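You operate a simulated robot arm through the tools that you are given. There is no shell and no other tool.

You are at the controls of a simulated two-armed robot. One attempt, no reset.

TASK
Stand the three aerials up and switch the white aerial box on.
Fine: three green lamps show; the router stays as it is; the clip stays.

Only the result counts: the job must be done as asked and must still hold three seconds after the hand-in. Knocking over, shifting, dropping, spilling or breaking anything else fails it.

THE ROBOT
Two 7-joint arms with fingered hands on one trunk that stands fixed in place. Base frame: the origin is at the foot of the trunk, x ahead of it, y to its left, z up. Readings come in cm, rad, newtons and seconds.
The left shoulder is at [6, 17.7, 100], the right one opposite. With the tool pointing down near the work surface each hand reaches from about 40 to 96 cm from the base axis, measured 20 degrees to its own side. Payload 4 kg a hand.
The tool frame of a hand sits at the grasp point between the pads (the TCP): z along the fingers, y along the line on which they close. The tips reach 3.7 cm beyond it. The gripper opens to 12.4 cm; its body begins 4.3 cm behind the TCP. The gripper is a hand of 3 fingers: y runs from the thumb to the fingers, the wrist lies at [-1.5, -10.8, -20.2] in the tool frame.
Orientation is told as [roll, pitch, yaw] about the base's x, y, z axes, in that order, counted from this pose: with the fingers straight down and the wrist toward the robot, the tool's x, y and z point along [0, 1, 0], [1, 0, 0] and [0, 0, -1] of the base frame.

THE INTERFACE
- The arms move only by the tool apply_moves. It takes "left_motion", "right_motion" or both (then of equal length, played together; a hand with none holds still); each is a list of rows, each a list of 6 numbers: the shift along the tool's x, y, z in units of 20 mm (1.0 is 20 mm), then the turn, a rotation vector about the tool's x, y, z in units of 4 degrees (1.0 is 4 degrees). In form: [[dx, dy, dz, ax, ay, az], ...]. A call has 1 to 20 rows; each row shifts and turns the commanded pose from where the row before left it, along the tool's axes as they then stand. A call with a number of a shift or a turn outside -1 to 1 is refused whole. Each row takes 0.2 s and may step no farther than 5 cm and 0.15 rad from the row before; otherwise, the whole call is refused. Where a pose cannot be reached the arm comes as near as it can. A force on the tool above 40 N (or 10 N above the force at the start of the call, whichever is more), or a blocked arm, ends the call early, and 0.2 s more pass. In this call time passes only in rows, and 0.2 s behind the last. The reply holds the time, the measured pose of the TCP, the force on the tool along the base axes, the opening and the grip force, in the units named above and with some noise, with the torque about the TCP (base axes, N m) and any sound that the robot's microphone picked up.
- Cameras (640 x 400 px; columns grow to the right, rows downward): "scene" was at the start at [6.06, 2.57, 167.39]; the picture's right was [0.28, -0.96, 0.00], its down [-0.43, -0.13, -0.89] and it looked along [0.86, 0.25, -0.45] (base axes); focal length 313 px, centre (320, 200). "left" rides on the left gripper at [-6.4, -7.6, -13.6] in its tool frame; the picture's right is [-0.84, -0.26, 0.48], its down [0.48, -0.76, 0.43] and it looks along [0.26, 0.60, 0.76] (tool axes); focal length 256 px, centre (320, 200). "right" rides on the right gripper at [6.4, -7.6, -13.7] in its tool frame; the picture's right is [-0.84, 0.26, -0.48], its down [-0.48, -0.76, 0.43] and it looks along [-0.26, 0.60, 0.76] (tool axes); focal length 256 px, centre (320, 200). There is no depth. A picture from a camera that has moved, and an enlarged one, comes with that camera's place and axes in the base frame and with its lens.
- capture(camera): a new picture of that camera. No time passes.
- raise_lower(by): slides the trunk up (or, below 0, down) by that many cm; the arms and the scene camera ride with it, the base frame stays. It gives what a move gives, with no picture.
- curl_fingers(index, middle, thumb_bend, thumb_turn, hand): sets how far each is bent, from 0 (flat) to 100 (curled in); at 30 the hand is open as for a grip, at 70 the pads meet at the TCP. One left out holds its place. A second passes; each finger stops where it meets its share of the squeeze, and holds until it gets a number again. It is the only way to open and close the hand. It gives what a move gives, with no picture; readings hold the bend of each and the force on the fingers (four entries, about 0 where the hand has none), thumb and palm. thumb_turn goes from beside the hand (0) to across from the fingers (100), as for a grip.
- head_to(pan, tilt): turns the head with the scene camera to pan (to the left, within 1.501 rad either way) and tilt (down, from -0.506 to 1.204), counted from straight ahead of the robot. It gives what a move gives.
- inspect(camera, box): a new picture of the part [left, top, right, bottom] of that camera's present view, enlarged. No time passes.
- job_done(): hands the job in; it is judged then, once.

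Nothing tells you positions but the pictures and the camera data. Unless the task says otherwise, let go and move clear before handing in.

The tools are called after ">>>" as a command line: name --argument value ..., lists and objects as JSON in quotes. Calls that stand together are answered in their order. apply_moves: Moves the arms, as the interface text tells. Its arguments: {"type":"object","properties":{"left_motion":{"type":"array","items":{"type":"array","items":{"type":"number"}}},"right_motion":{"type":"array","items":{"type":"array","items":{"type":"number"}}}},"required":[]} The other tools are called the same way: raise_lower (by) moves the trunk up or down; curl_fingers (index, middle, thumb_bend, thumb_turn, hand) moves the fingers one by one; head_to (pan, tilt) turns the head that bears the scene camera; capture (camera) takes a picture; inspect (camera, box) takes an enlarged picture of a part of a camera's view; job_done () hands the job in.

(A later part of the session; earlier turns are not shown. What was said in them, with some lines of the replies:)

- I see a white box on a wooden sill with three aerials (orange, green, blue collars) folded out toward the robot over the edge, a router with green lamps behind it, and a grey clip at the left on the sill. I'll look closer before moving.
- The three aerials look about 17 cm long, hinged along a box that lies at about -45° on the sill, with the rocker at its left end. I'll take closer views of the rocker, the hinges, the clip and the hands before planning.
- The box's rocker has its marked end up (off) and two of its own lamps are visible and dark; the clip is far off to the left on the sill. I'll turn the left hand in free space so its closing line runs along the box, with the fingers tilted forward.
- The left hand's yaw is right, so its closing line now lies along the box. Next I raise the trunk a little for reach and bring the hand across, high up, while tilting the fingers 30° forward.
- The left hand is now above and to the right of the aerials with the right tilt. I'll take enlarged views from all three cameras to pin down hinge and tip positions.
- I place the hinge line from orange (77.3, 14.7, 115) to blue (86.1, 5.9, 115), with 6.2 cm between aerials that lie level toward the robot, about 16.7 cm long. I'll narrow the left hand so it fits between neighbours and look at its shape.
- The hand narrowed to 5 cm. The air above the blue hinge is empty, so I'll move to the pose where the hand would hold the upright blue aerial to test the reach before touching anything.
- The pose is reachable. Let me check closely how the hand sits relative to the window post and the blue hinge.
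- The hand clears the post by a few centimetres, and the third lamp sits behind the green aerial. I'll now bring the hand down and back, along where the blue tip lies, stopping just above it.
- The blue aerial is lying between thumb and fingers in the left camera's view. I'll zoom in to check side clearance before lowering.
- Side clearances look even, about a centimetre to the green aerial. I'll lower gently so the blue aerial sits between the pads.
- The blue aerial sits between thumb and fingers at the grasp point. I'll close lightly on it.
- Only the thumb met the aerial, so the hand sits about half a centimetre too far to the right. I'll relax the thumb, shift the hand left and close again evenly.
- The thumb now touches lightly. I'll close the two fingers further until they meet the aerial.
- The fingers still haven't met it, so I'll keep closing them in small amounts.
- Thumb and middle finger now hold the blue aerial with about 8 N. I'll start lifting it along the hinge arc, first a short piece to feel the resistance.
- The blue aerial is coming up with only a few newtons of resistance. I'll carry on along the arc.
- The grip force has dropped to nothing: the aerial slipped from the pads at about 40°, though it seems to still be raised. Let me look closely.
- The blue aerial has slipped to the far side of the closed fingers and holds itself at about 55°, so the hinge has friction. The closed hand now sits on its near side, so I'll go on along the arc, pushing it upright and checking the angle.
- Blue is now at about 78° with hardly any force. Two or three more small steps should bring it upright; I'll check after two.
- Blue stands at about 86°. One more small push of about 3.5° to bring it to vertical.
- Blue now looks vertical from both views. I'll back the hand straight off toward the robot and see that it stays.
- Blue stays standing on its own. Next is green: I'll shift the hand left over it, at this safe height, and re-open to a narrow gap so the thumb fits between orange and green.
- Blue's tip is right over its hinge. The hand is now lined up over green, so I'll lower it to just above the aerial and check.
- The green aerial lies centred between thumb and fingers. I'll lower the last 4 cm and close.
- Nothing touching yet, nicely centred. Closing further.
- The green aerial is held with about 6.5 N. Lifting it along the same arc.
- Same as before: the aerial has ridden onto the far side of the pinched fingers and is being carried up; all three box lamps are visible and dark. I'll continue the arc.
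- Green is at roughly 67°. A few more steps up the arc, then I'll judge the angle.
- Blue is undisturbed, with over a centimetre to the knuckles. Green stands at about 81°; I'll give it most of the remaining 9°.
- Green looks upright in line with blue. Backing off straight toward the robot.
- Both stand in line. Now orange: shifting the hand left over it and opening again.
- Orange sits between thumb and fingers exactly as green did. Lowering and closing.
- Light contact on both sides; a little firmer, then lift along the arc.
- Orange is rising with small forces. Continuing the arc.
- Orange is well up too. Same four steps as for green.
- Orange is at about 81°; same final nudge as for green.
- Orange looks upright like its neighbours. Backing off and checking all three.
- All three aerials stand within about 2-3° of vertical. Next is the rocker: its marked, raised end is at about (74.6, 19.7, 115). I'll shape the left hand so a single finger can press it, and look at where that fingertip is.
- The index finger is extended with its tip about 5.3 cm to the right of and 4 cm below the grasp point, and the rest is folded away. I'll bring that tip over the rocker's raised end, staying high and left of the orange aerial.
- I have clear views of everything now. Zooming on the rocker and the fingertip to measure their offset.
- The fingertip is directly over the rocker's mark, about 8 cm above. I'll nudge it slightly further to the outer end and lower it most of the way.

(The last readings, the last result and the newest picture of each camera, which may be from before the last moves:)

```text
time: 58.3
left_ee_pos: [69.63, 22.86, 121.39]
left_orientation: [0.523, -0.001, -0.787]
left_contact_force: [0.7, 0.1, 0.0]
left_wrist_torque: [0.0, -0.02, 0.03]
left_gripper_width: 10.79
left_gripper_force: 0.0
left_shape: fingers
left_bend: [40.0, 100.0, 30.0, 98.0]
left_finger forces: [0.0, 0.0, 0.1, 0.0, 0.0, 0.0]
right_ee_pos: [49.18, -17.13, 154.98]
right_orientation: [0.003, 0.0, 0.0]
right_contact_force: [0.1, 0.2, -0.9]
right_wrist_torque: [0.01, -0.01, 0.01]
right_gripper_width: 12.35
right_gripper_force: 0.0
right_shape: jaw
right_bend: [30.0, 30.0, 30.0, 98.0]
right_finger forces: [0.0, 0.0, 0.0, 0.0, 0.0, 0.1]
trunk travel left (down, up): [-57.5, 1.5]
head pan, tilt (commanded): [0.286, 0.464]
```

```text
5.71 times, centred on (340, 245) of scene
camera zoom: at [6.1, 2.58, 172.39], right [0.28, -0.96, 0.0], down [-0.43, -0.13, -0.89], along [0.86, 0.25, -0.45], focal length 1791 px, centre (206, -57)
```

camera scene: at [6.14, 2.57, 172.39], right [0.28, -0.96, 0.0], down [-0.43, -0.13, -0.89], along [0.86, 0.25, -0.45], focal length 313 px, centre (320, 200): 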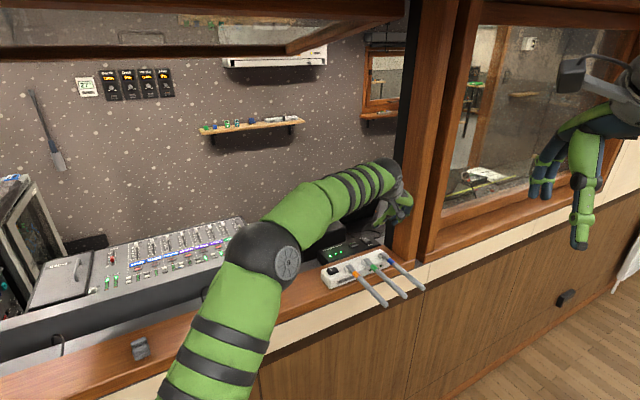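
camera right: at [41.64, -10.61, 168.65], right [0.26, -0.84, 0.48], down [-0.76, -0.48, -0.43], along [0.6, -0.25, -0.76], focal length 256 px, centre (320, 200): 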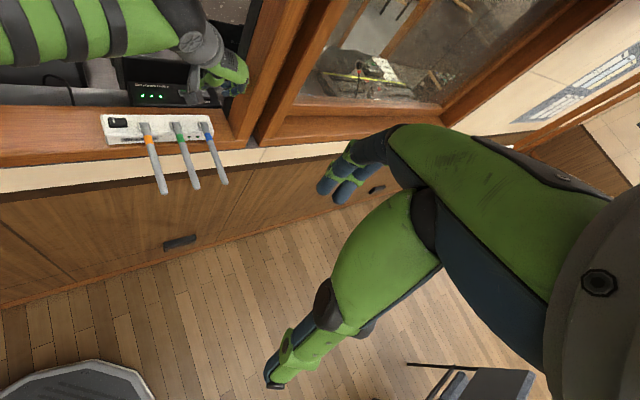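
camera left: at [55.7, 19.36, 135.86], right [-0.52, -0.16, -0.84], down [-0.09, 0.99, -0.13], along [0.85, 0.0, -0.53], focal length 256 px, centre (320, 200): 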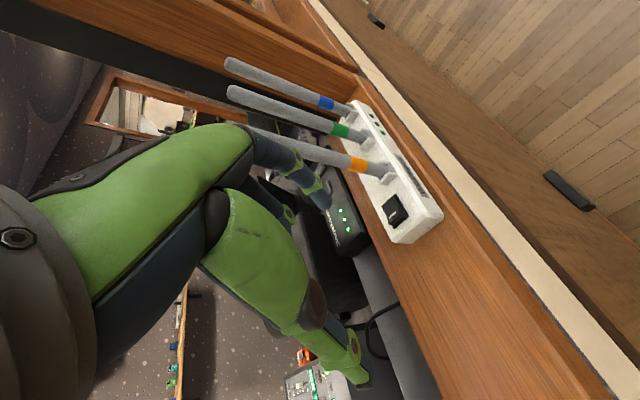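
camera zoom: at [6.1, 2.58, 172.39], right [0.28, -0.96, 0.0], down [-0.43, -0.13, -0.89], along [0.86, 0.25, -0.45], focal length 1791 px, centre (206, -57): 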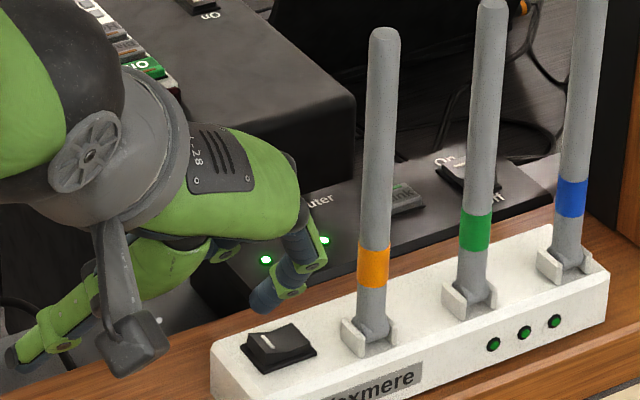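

The fingertip hangs about 2.5 cm above the rocker, near its outer edge. I'll shift it slightly inward and come down to just above contact.

>>> apply_moves --left_motion '[[-0.117, 0.05, 0.202, 0, 0, 0], [-0.117, 0.05, 0.202, 0, 0, 0], [-0.117, 0.05, 0.202, 0, 0, 0]]'

>>> inspect --camera "left" --box '[270, 130, 420, 240]'

>>> inspect --camera "scene" --box '[310, 220, 370, 270]'

>>> inspect --camera "right" --box '[90, 80, 160, 140]'

```text
time: 59.1
left_ee_pos: [69.81, 22.76, 119.89]
left_orientation: [0.523, 0.0, -0.787]
left_contact_force: [-0.2, -0.8, 0.2]
left_wrist_torque: [-0.02, -0.02, -0.01]
left_gripper_width: 10.78
left_gripper_force: 0.1
left_shape: fingers
left_bend: [40.0, 100.0, 30.0, 98.0]
left_finger forces: [0.1, 0.0, 0.0, 0.0, 0.0, 0.0]
right_ee_pos: [49.23, -16.98, 154.92]
right_orientation: [0.001, 0.0, 0.0]
right_contact_force: [0.3, 0.6, -0.5]
right_wrist_torque: [0.0, 0.0, -0.03]
right_gripper_width: 12.37
right_gripper_force: 0.1
right_shape: jaw
right_bend: [30.0, 30.0, 30.0, 98.0]
right_finger forces: [0.0, 0.0, 0.0, 0.1, 0.1, 0.0]
trunk travel left (down, up): [-57.5, 1.5]
head pan, tilt (commanded): [0.286, 0.464]
```

```text
3.64 times, centred on (345, 185) of left
camera zoom: at [55.55, 19.46, 128.41], right [-0.52, -0.16, -0.84], down [-0.09, 0.99, -0.13], along [0.85, 0.0, -0.53], focal length 931 px, centre (229, 254)
```

zoom: 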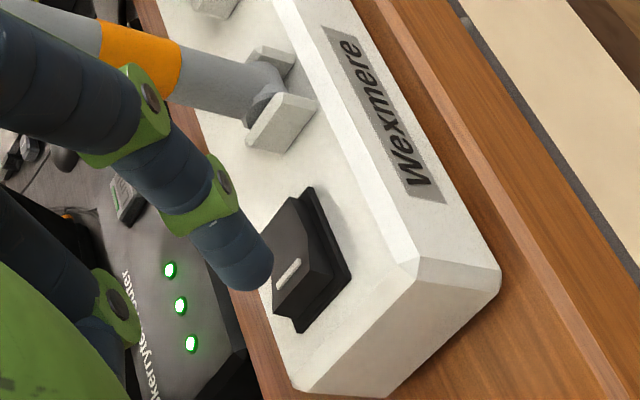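

```text
8.00 times, centred on (340, 245) of scene
camera zoom: at [6.09, 2.57, 172.39], right [0.28, -0.96, 0.0], down [-0.43, -0.13, -0.89], along [0.86, 0.25, -0.45], focal length 2507 px, centre (160, -160)
```

zoom: 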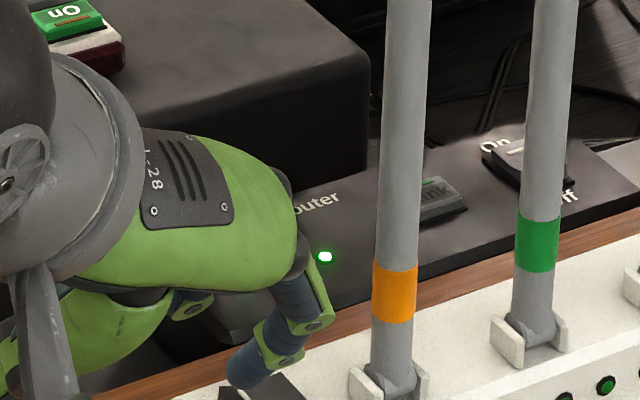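

```text
6.67 times, centred on (125, 110) of right
camera zoom: at [41.59, -10.62, 168.66], right [0.26, -0.84, 0.48], down [-0.76, -0.48, -0.43], along [0.6, -0.25, -0.76], focal length 1707 px, centre (1620, 800)
```

zoom: 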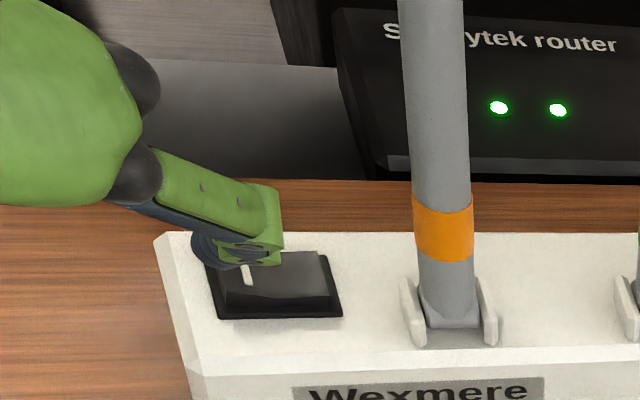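

Fingertip is about half a centimetre above the rocker's raised end. Pressing down in small steps and listening for a click.

>>> apply_moves --left_motion '[[-0.075, 0.05, 0.13, 0, 0, 0], [-0.075, 0.05, 0.13, 0, 0, 0], [-0.075, 0.05, 0.13, 0, 0, 0]]'

>>> inspect --camera "right" --box '[90, 70, 250, 160]'

>>> inspect --camera "left" --box '[270, 130, 420, 240]'

```text
time: 59.9
left_ee_pos: [70.06, 22.66, 119.01]
left_orientation: [0.524, -0.001, -0.784]
left_contact_force: [-0.9, -0.5, 0.2]
left_wrist_torque: [0.02, 0.01, 0.01]
left_gripper_width: 10.81
left_gripper_force: 0.0
left_shape: fingers
left_bend: [40.0, 100.0, 30.0, 98.0]
left_finger forces: [0.0, 0.0, 0.0, 0.1, 0.1, 0.0]
right_ee_pos: [49.09, -17.05, 155.04]
right_orientation: [0.002, -0.001, 0.0]
right_contact_force: [-0.3, 0.2, -0.3]
right_wrist_torque: [0.0, -0.02, -0.05]
right_gripper_width: 12.34
right_gripper_force: 0.1
right_shape: jaw
right_bend: [30.0, 30.0, 30.0, 98.0]
right_finger forces: [0.1, 0.0, 0.0, 0.0, 0.0, 0.1]
trunk travel left (down, up): [-57.5, 1.5]
head pan, tilt (commanded): [0.286, 0.464]
```

```text
4.00 times, centred on (170, 115) of right
camera zoom: at [41.59, -10.62, 168.66], right [0.26, -0.84, 0.48], down [-0.76, -0.48, -0.43], along [0.6, -0.25, -0.76], focal length 1024 px, centre (920, 540)
```

zoom: 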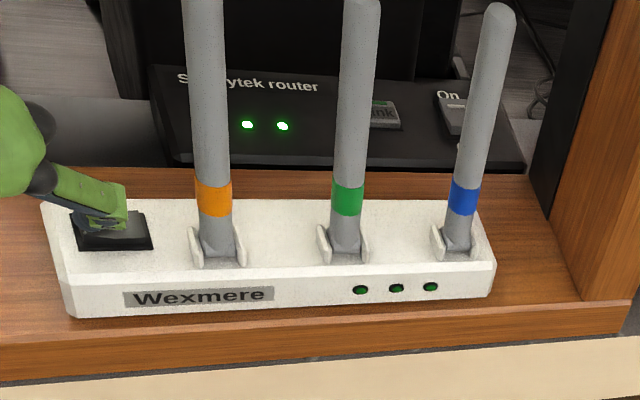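

```text
3.64 times, centred on (345, 185) of left
camera zoom: at [55.81, 19.27, 127.54], right [-0.52, -0.16, -0.84], down [-0.09, 0.99, -0.14], along [0.85, 0.0, -0.53], focal length 931 px, centre (229, 254)
```

zoom: 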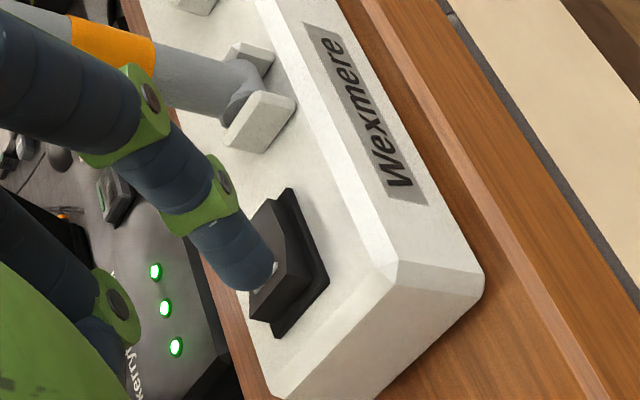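

Almost touching, tip right on the mark. Continuing down.

>>> apply_moves --left_motion '[[-0.075, -0.03, 0.13, 0, 0, 0], [-0.075, -0.03, 0.13, 0, 0, 0]]'

>>> inspect --camera "left" --box '[270, 130, 420, 240]'

>>> inspect --camera "right" --box '[90, 70, 250, 160]'

```text
time: 60.5
left_ee_pos: [69.83, 22.66, 118.53]
left_orientation: [0.526, 0.0, -0.785]
left_contact_force: [-2.0, -1.6, 7.6]
left_wrist_torque: [-0.28, -0.34, -0.05]
left_gripper_width: 10.8
left_gripper_force: 4.0
left_shape: fingers
left_bend: [40.0, 100.0, 30.0, 98.0]
left_finger forces: [8.5, 0.1, 0.1, 0.0, 0.1, 0.0]
right_ee_pos: [49.04, -17.09, 154.94]
right_orientation: [0.0, 0.0, -0.001]
right_contact_force: [-0.6, -0.9, -0.5]
right_wrist_torque: [0.0, 0.0, -0.03]
right_gripper_width: 12.36
right_gripper_force: 0.1
right_shape: jaw
right_bend: [30.0, 30.0, 30.0, 98.0]
right_finger forces: [0.0, 0.0, 0.0, 0.0, 0.0, 0.0]
trunk travel left (down, up): [-57.5, 1.5]
head pan, tilt (commanded): [0.286, 0.464]
```

```text
3.64 times, centred on (345, 185) of left
camera zoom: at [55.63, 19.3, 127.06], right [-0.52, -0.16, -0.84], down [-0.09, 0.99, -0.14], along [0.85, 0.0, -0.53], focal length 931 px, centre (229, 254)
```

zoom: 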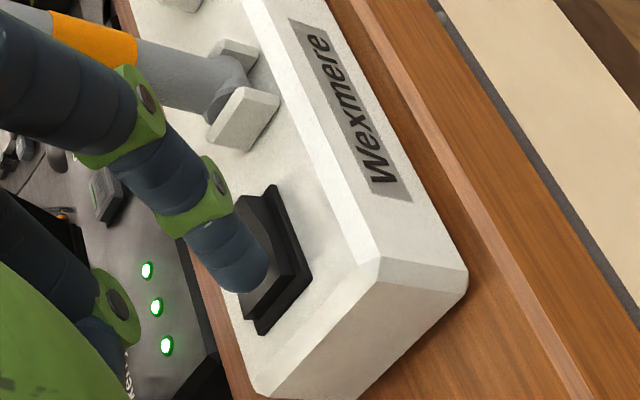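

```text
4.00 times, centred on (170, 115) of right
camera zoom: at [41.47, -10.64, 168.71], right [0.26, -0.84, 0.48], down [-0.76, -0.48, -0.44], along [0.6, -0.25, -0.76], focal length 1024 px, centre (920, 540)
```

zoom: 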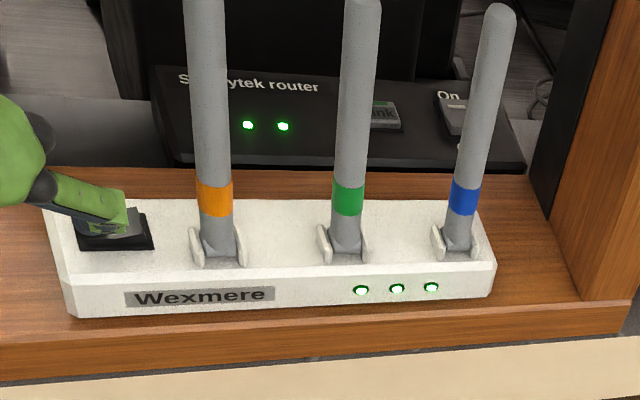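

All three lamps on the white box have lit green. I'll lift the finger straight up and see that they stay on.

>>> apply_moves --left_motion '[[0.15, 0, -0.26, 0, 0, 0], [0.25, 0, -0.433, 0, 0, 0], [0.4, 0, -0.693, 0, 0, 0], [0.4, 0, -0.693, 0, 0, 0], [0.4, 0, -0.693, 0, 0, 0], [0.4, 0, -0.693, 0, 0, 0]]'

>>> inspect --camera "right" --box '[90, 30, 250, 160]'

>>> inspect --camera "scene" --box '[300, 170, 430, 290]'

>>> capture --camera "left"

```text
time: 61.9
left_ee_pos: [70.0, 22.69, 126.39]
left_orientation: [0.522, 0.001, -0.785]
left_contact_force: [-0.7, -0.4, -0.3]
left_wrist_torque: [0.0, -0.01, 0.02]
left_gripper_width: 10.81
left_gripper_force: 0.0
left_shape: fingers
left_bend: [40.0, 100.0, 30.0, 98.0]
left_finger forces: [0.0, 0.0, 0.0, 0.0, 0.0, 0.0]
right_ee_pos: [49.15, -16.95, 155.05]
right_orientation: [0.002, 0.0, 0.0]
right_contact_force: [-0.4, 0.3, -0.9]
right_wrist_torque: [0.02, 0.0, 0.05]
right_gripper_width: 12.36
right_gripper_force: 0.1
right_shape: jaw
right_bend: [30.0, 30.0, 30.0, 98.0]
right_finger forces: [0.0, 0.1, 0.0, 0.0, 0.0, 0.0]
trunk travel left (down, up): [-57.5, 1.5]
head pan, tilt (commanded): [0.286, 0.464]
```

```text
3.08 times, centred on (170, 95) of right
camera zoom: at [41.55, -10.62, 168.67], right [0.26, -0.84, 0.48], down [-0.76, -0.48, -0.44], along [0.6, -0.25, -0.76], focal length 788 px, centre (782, 523)
```

zoom: 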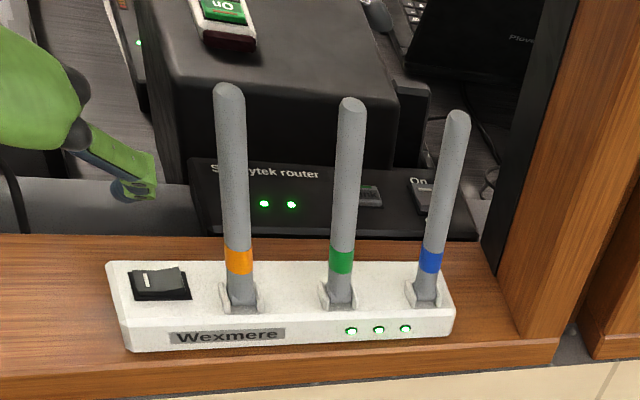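

```text
3.33 times, centred on (365, 230) of scene
camera zoom: at [6.05, 2.56, 172.39], right [0.28, -0.96, 0.0], down [-0.43, -0.13, -0.89], along [0.86, 0.25, -0.45], focal length 1045 px, centre (170, 100)
```

zoom: 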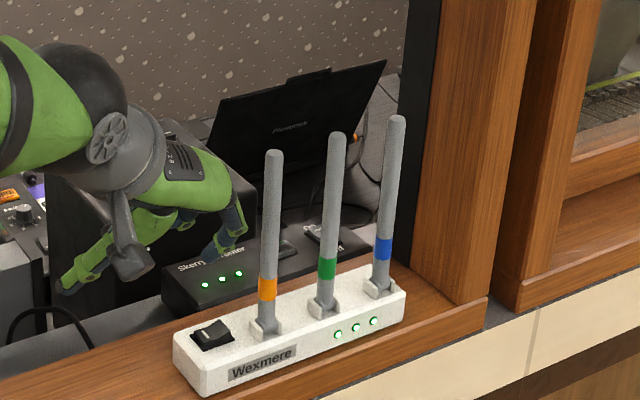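

```text
taken
camera left: at [55.72, 19.31, 134.99], right [-0.52, -0.16, -0.84], down [-0.09, 0.99, -0.13], along [0.85, 0.0, -0.53], focal length 256 px, centre (320, 200)
```

left: 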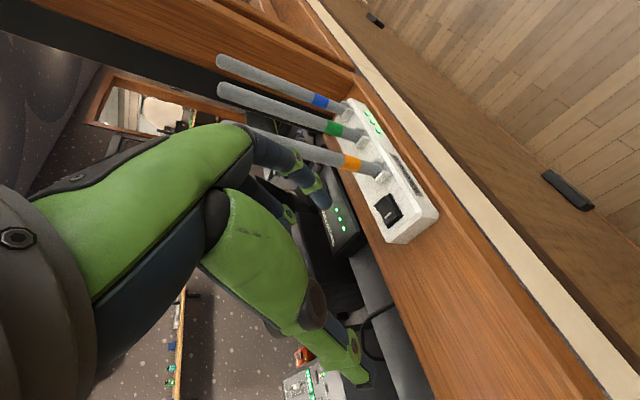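

The lamps stay lit, the rocker's marked end is down, and the router and its lamps are unchanged. Now I'll back the left hand away from the box and up.

>>> apply_moves --left_motion '[[-0.433, 0, -0.25, 0, 0, 0], [-0.866, 0, -0.5, 0, 0, 0], [-0.866, 0, -0.5, 0, 0, 0], [-0.866, 0, -0.5, 0, 0, 0], [-0.866, 0, -0.5, 0, 0, 0], [-0.866, 0, -0.5, 0, 0, 0], [-0.866, 0, -0.5, 0, 0, 0], [-0.866, 0, -0.5, 0, 0, 0], [0.4, -0.4, -0.693, 0, 0, 0], [0.4, -0.4, -0.693, 0, 0, 0], [0.4, -0.4, -0.693, 0, 0, 0], [0.4, -0.4, -0.693, 0, 0, 0], [0.4, -0.4, -0.693, 0, 0, 0], [0.4, -0.4, -0.693, 0, 0, 0], [0.4, -0.4, -0.693, 0, 0, 0], [0.4, -0.4, -0.693, 0, 0, 0]]'

>>> capture --camera "scene"

>>> inspect --camera "scene" --box '[310, 160, 430, 290]'

>>> inspect --camera "right" --box '[90, 30, 250, 160]'

>>> inspect --camera "scene" --box '[100, 310, 200, 390]'

```text
time: 65.3
left_ee_pos: [54.66, 16.57, 139.18]
left_orientation: [0.525, 0.0, -0.788]
left_contact_force: [-0.2, -0.2, 0.0]
left_wrist_torque: [0.03, 0.05, -0.03]
left_gripper_width: 10.79
left_gripper_force: 0.0
left_shape: fingers
left_bend: [40.0, 100.0, 30.0, 98.0]
left_finger forces: [0.0, 0.0, 0.0, 0.0, 0.0, 0.0]
right_ee_pos: [49.07, -17.07, 155.07]
right_orientation: [0.001, 0.0, -0.002]
right_contact_force: [0.1, 0.0, 0.0]
right_wrist_torque: [-0.02, -0.03, 0.0]
right_gripper_width: 12.37
right_gripper_force: 0.1
right_shape: jaw
right_bend: [30.0, 30.0, 30.0, 98.0]
right_finger forces: [0.0, 0.1, 0.0, 0.0, 0.1, 0.0]
trunk travel left (down, up): [-57.5, 1.5]
head pan, tilt (commanded): [0.286, 0.464]
```

```text
taken
camera scene: at [6.03, 2.58, 172.39], right [0.28, -0.96, 0.0], down [-0.43, -0.13, -0.89], along [0.86, 0.25, -0.45], focal length 313 px, centre (320, 200)
```

scene: 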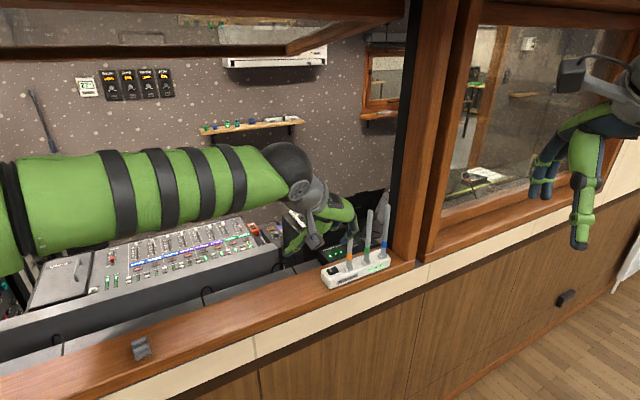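

```text
3.08 times, centred on (370, 225) of scene
camera zoom: at [6.03, 2.58, 172.39], right [0.28, -0.96, 0.0], down [-0.43, -0.13, -0.89], along [0.86, 0.25, -0.45], focal length 964 px, centre (166, 123)
```

zoom: 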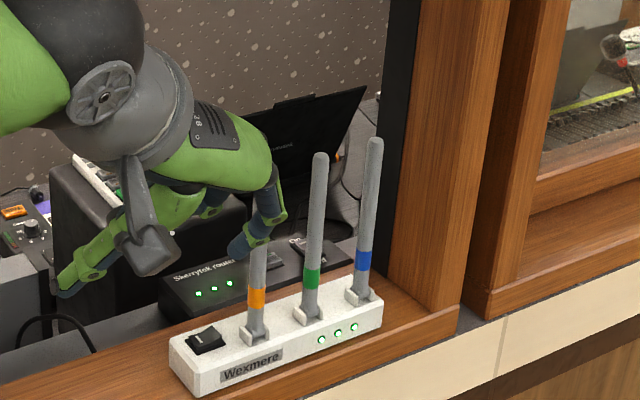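

```text
3.08 times, centred on (170, 95) of right
camera zoom: at [41.53, -10.6, 168.68], right [0.26, -0.84, 0.48], down [-0.76, -0.48, -0.44], along [0.6, -0.25, -0.76], focal length 788 px, centre (782, 523)
```

zoom: 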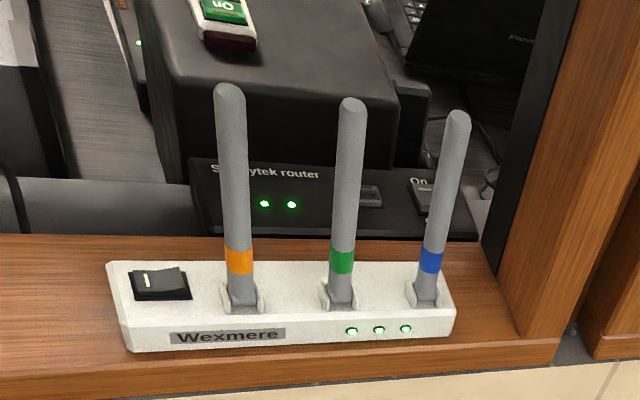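

```text
5.00 times, centred on (150, 350) of scene
camera zoom: at [6.03, 2.58, 172.39], right [0.28, -0.96, 0.0], down [-0.43, -0.13, -0.89], along [0.86, 0.25, -0.45], focal length 1567 px, centre (1170, -550)
```

zoom: 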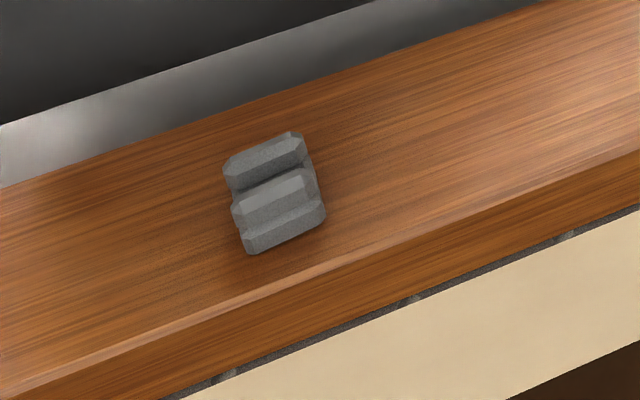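

The three aerials stand upright, the box's three lamps show green with the rocker on, the router is still lit as before, and the clip sits where it was. The hand is clear, so I'm handing in.

>>> job_done

```text
The job is handed in.
```

The three aerials are standing and the white aerial box is switched on, with all three of its green lamps showing. The job has been handed in; I don't have the verdict.

- **Aerials:** measured from the pictures, all three stand within about 3° of vertical. They stayed up after the hand backed away.
- **Switch:** I pressed the rocker's marked end down. The three lamps came on and stayed on after the finger lifted.
- **Router:** I did not touch it. Its green lamps are still lit and its switch looks unchanged.
- **Clip:** it sits on the sill where it was.

While being lifted, each aerial slipped out of the fingers partway up. I pushed it the rest of the way with the closed hand. Contact stayed light during the lifts, and I saw nothing else disturbed. The left hand is open and clear of the box.
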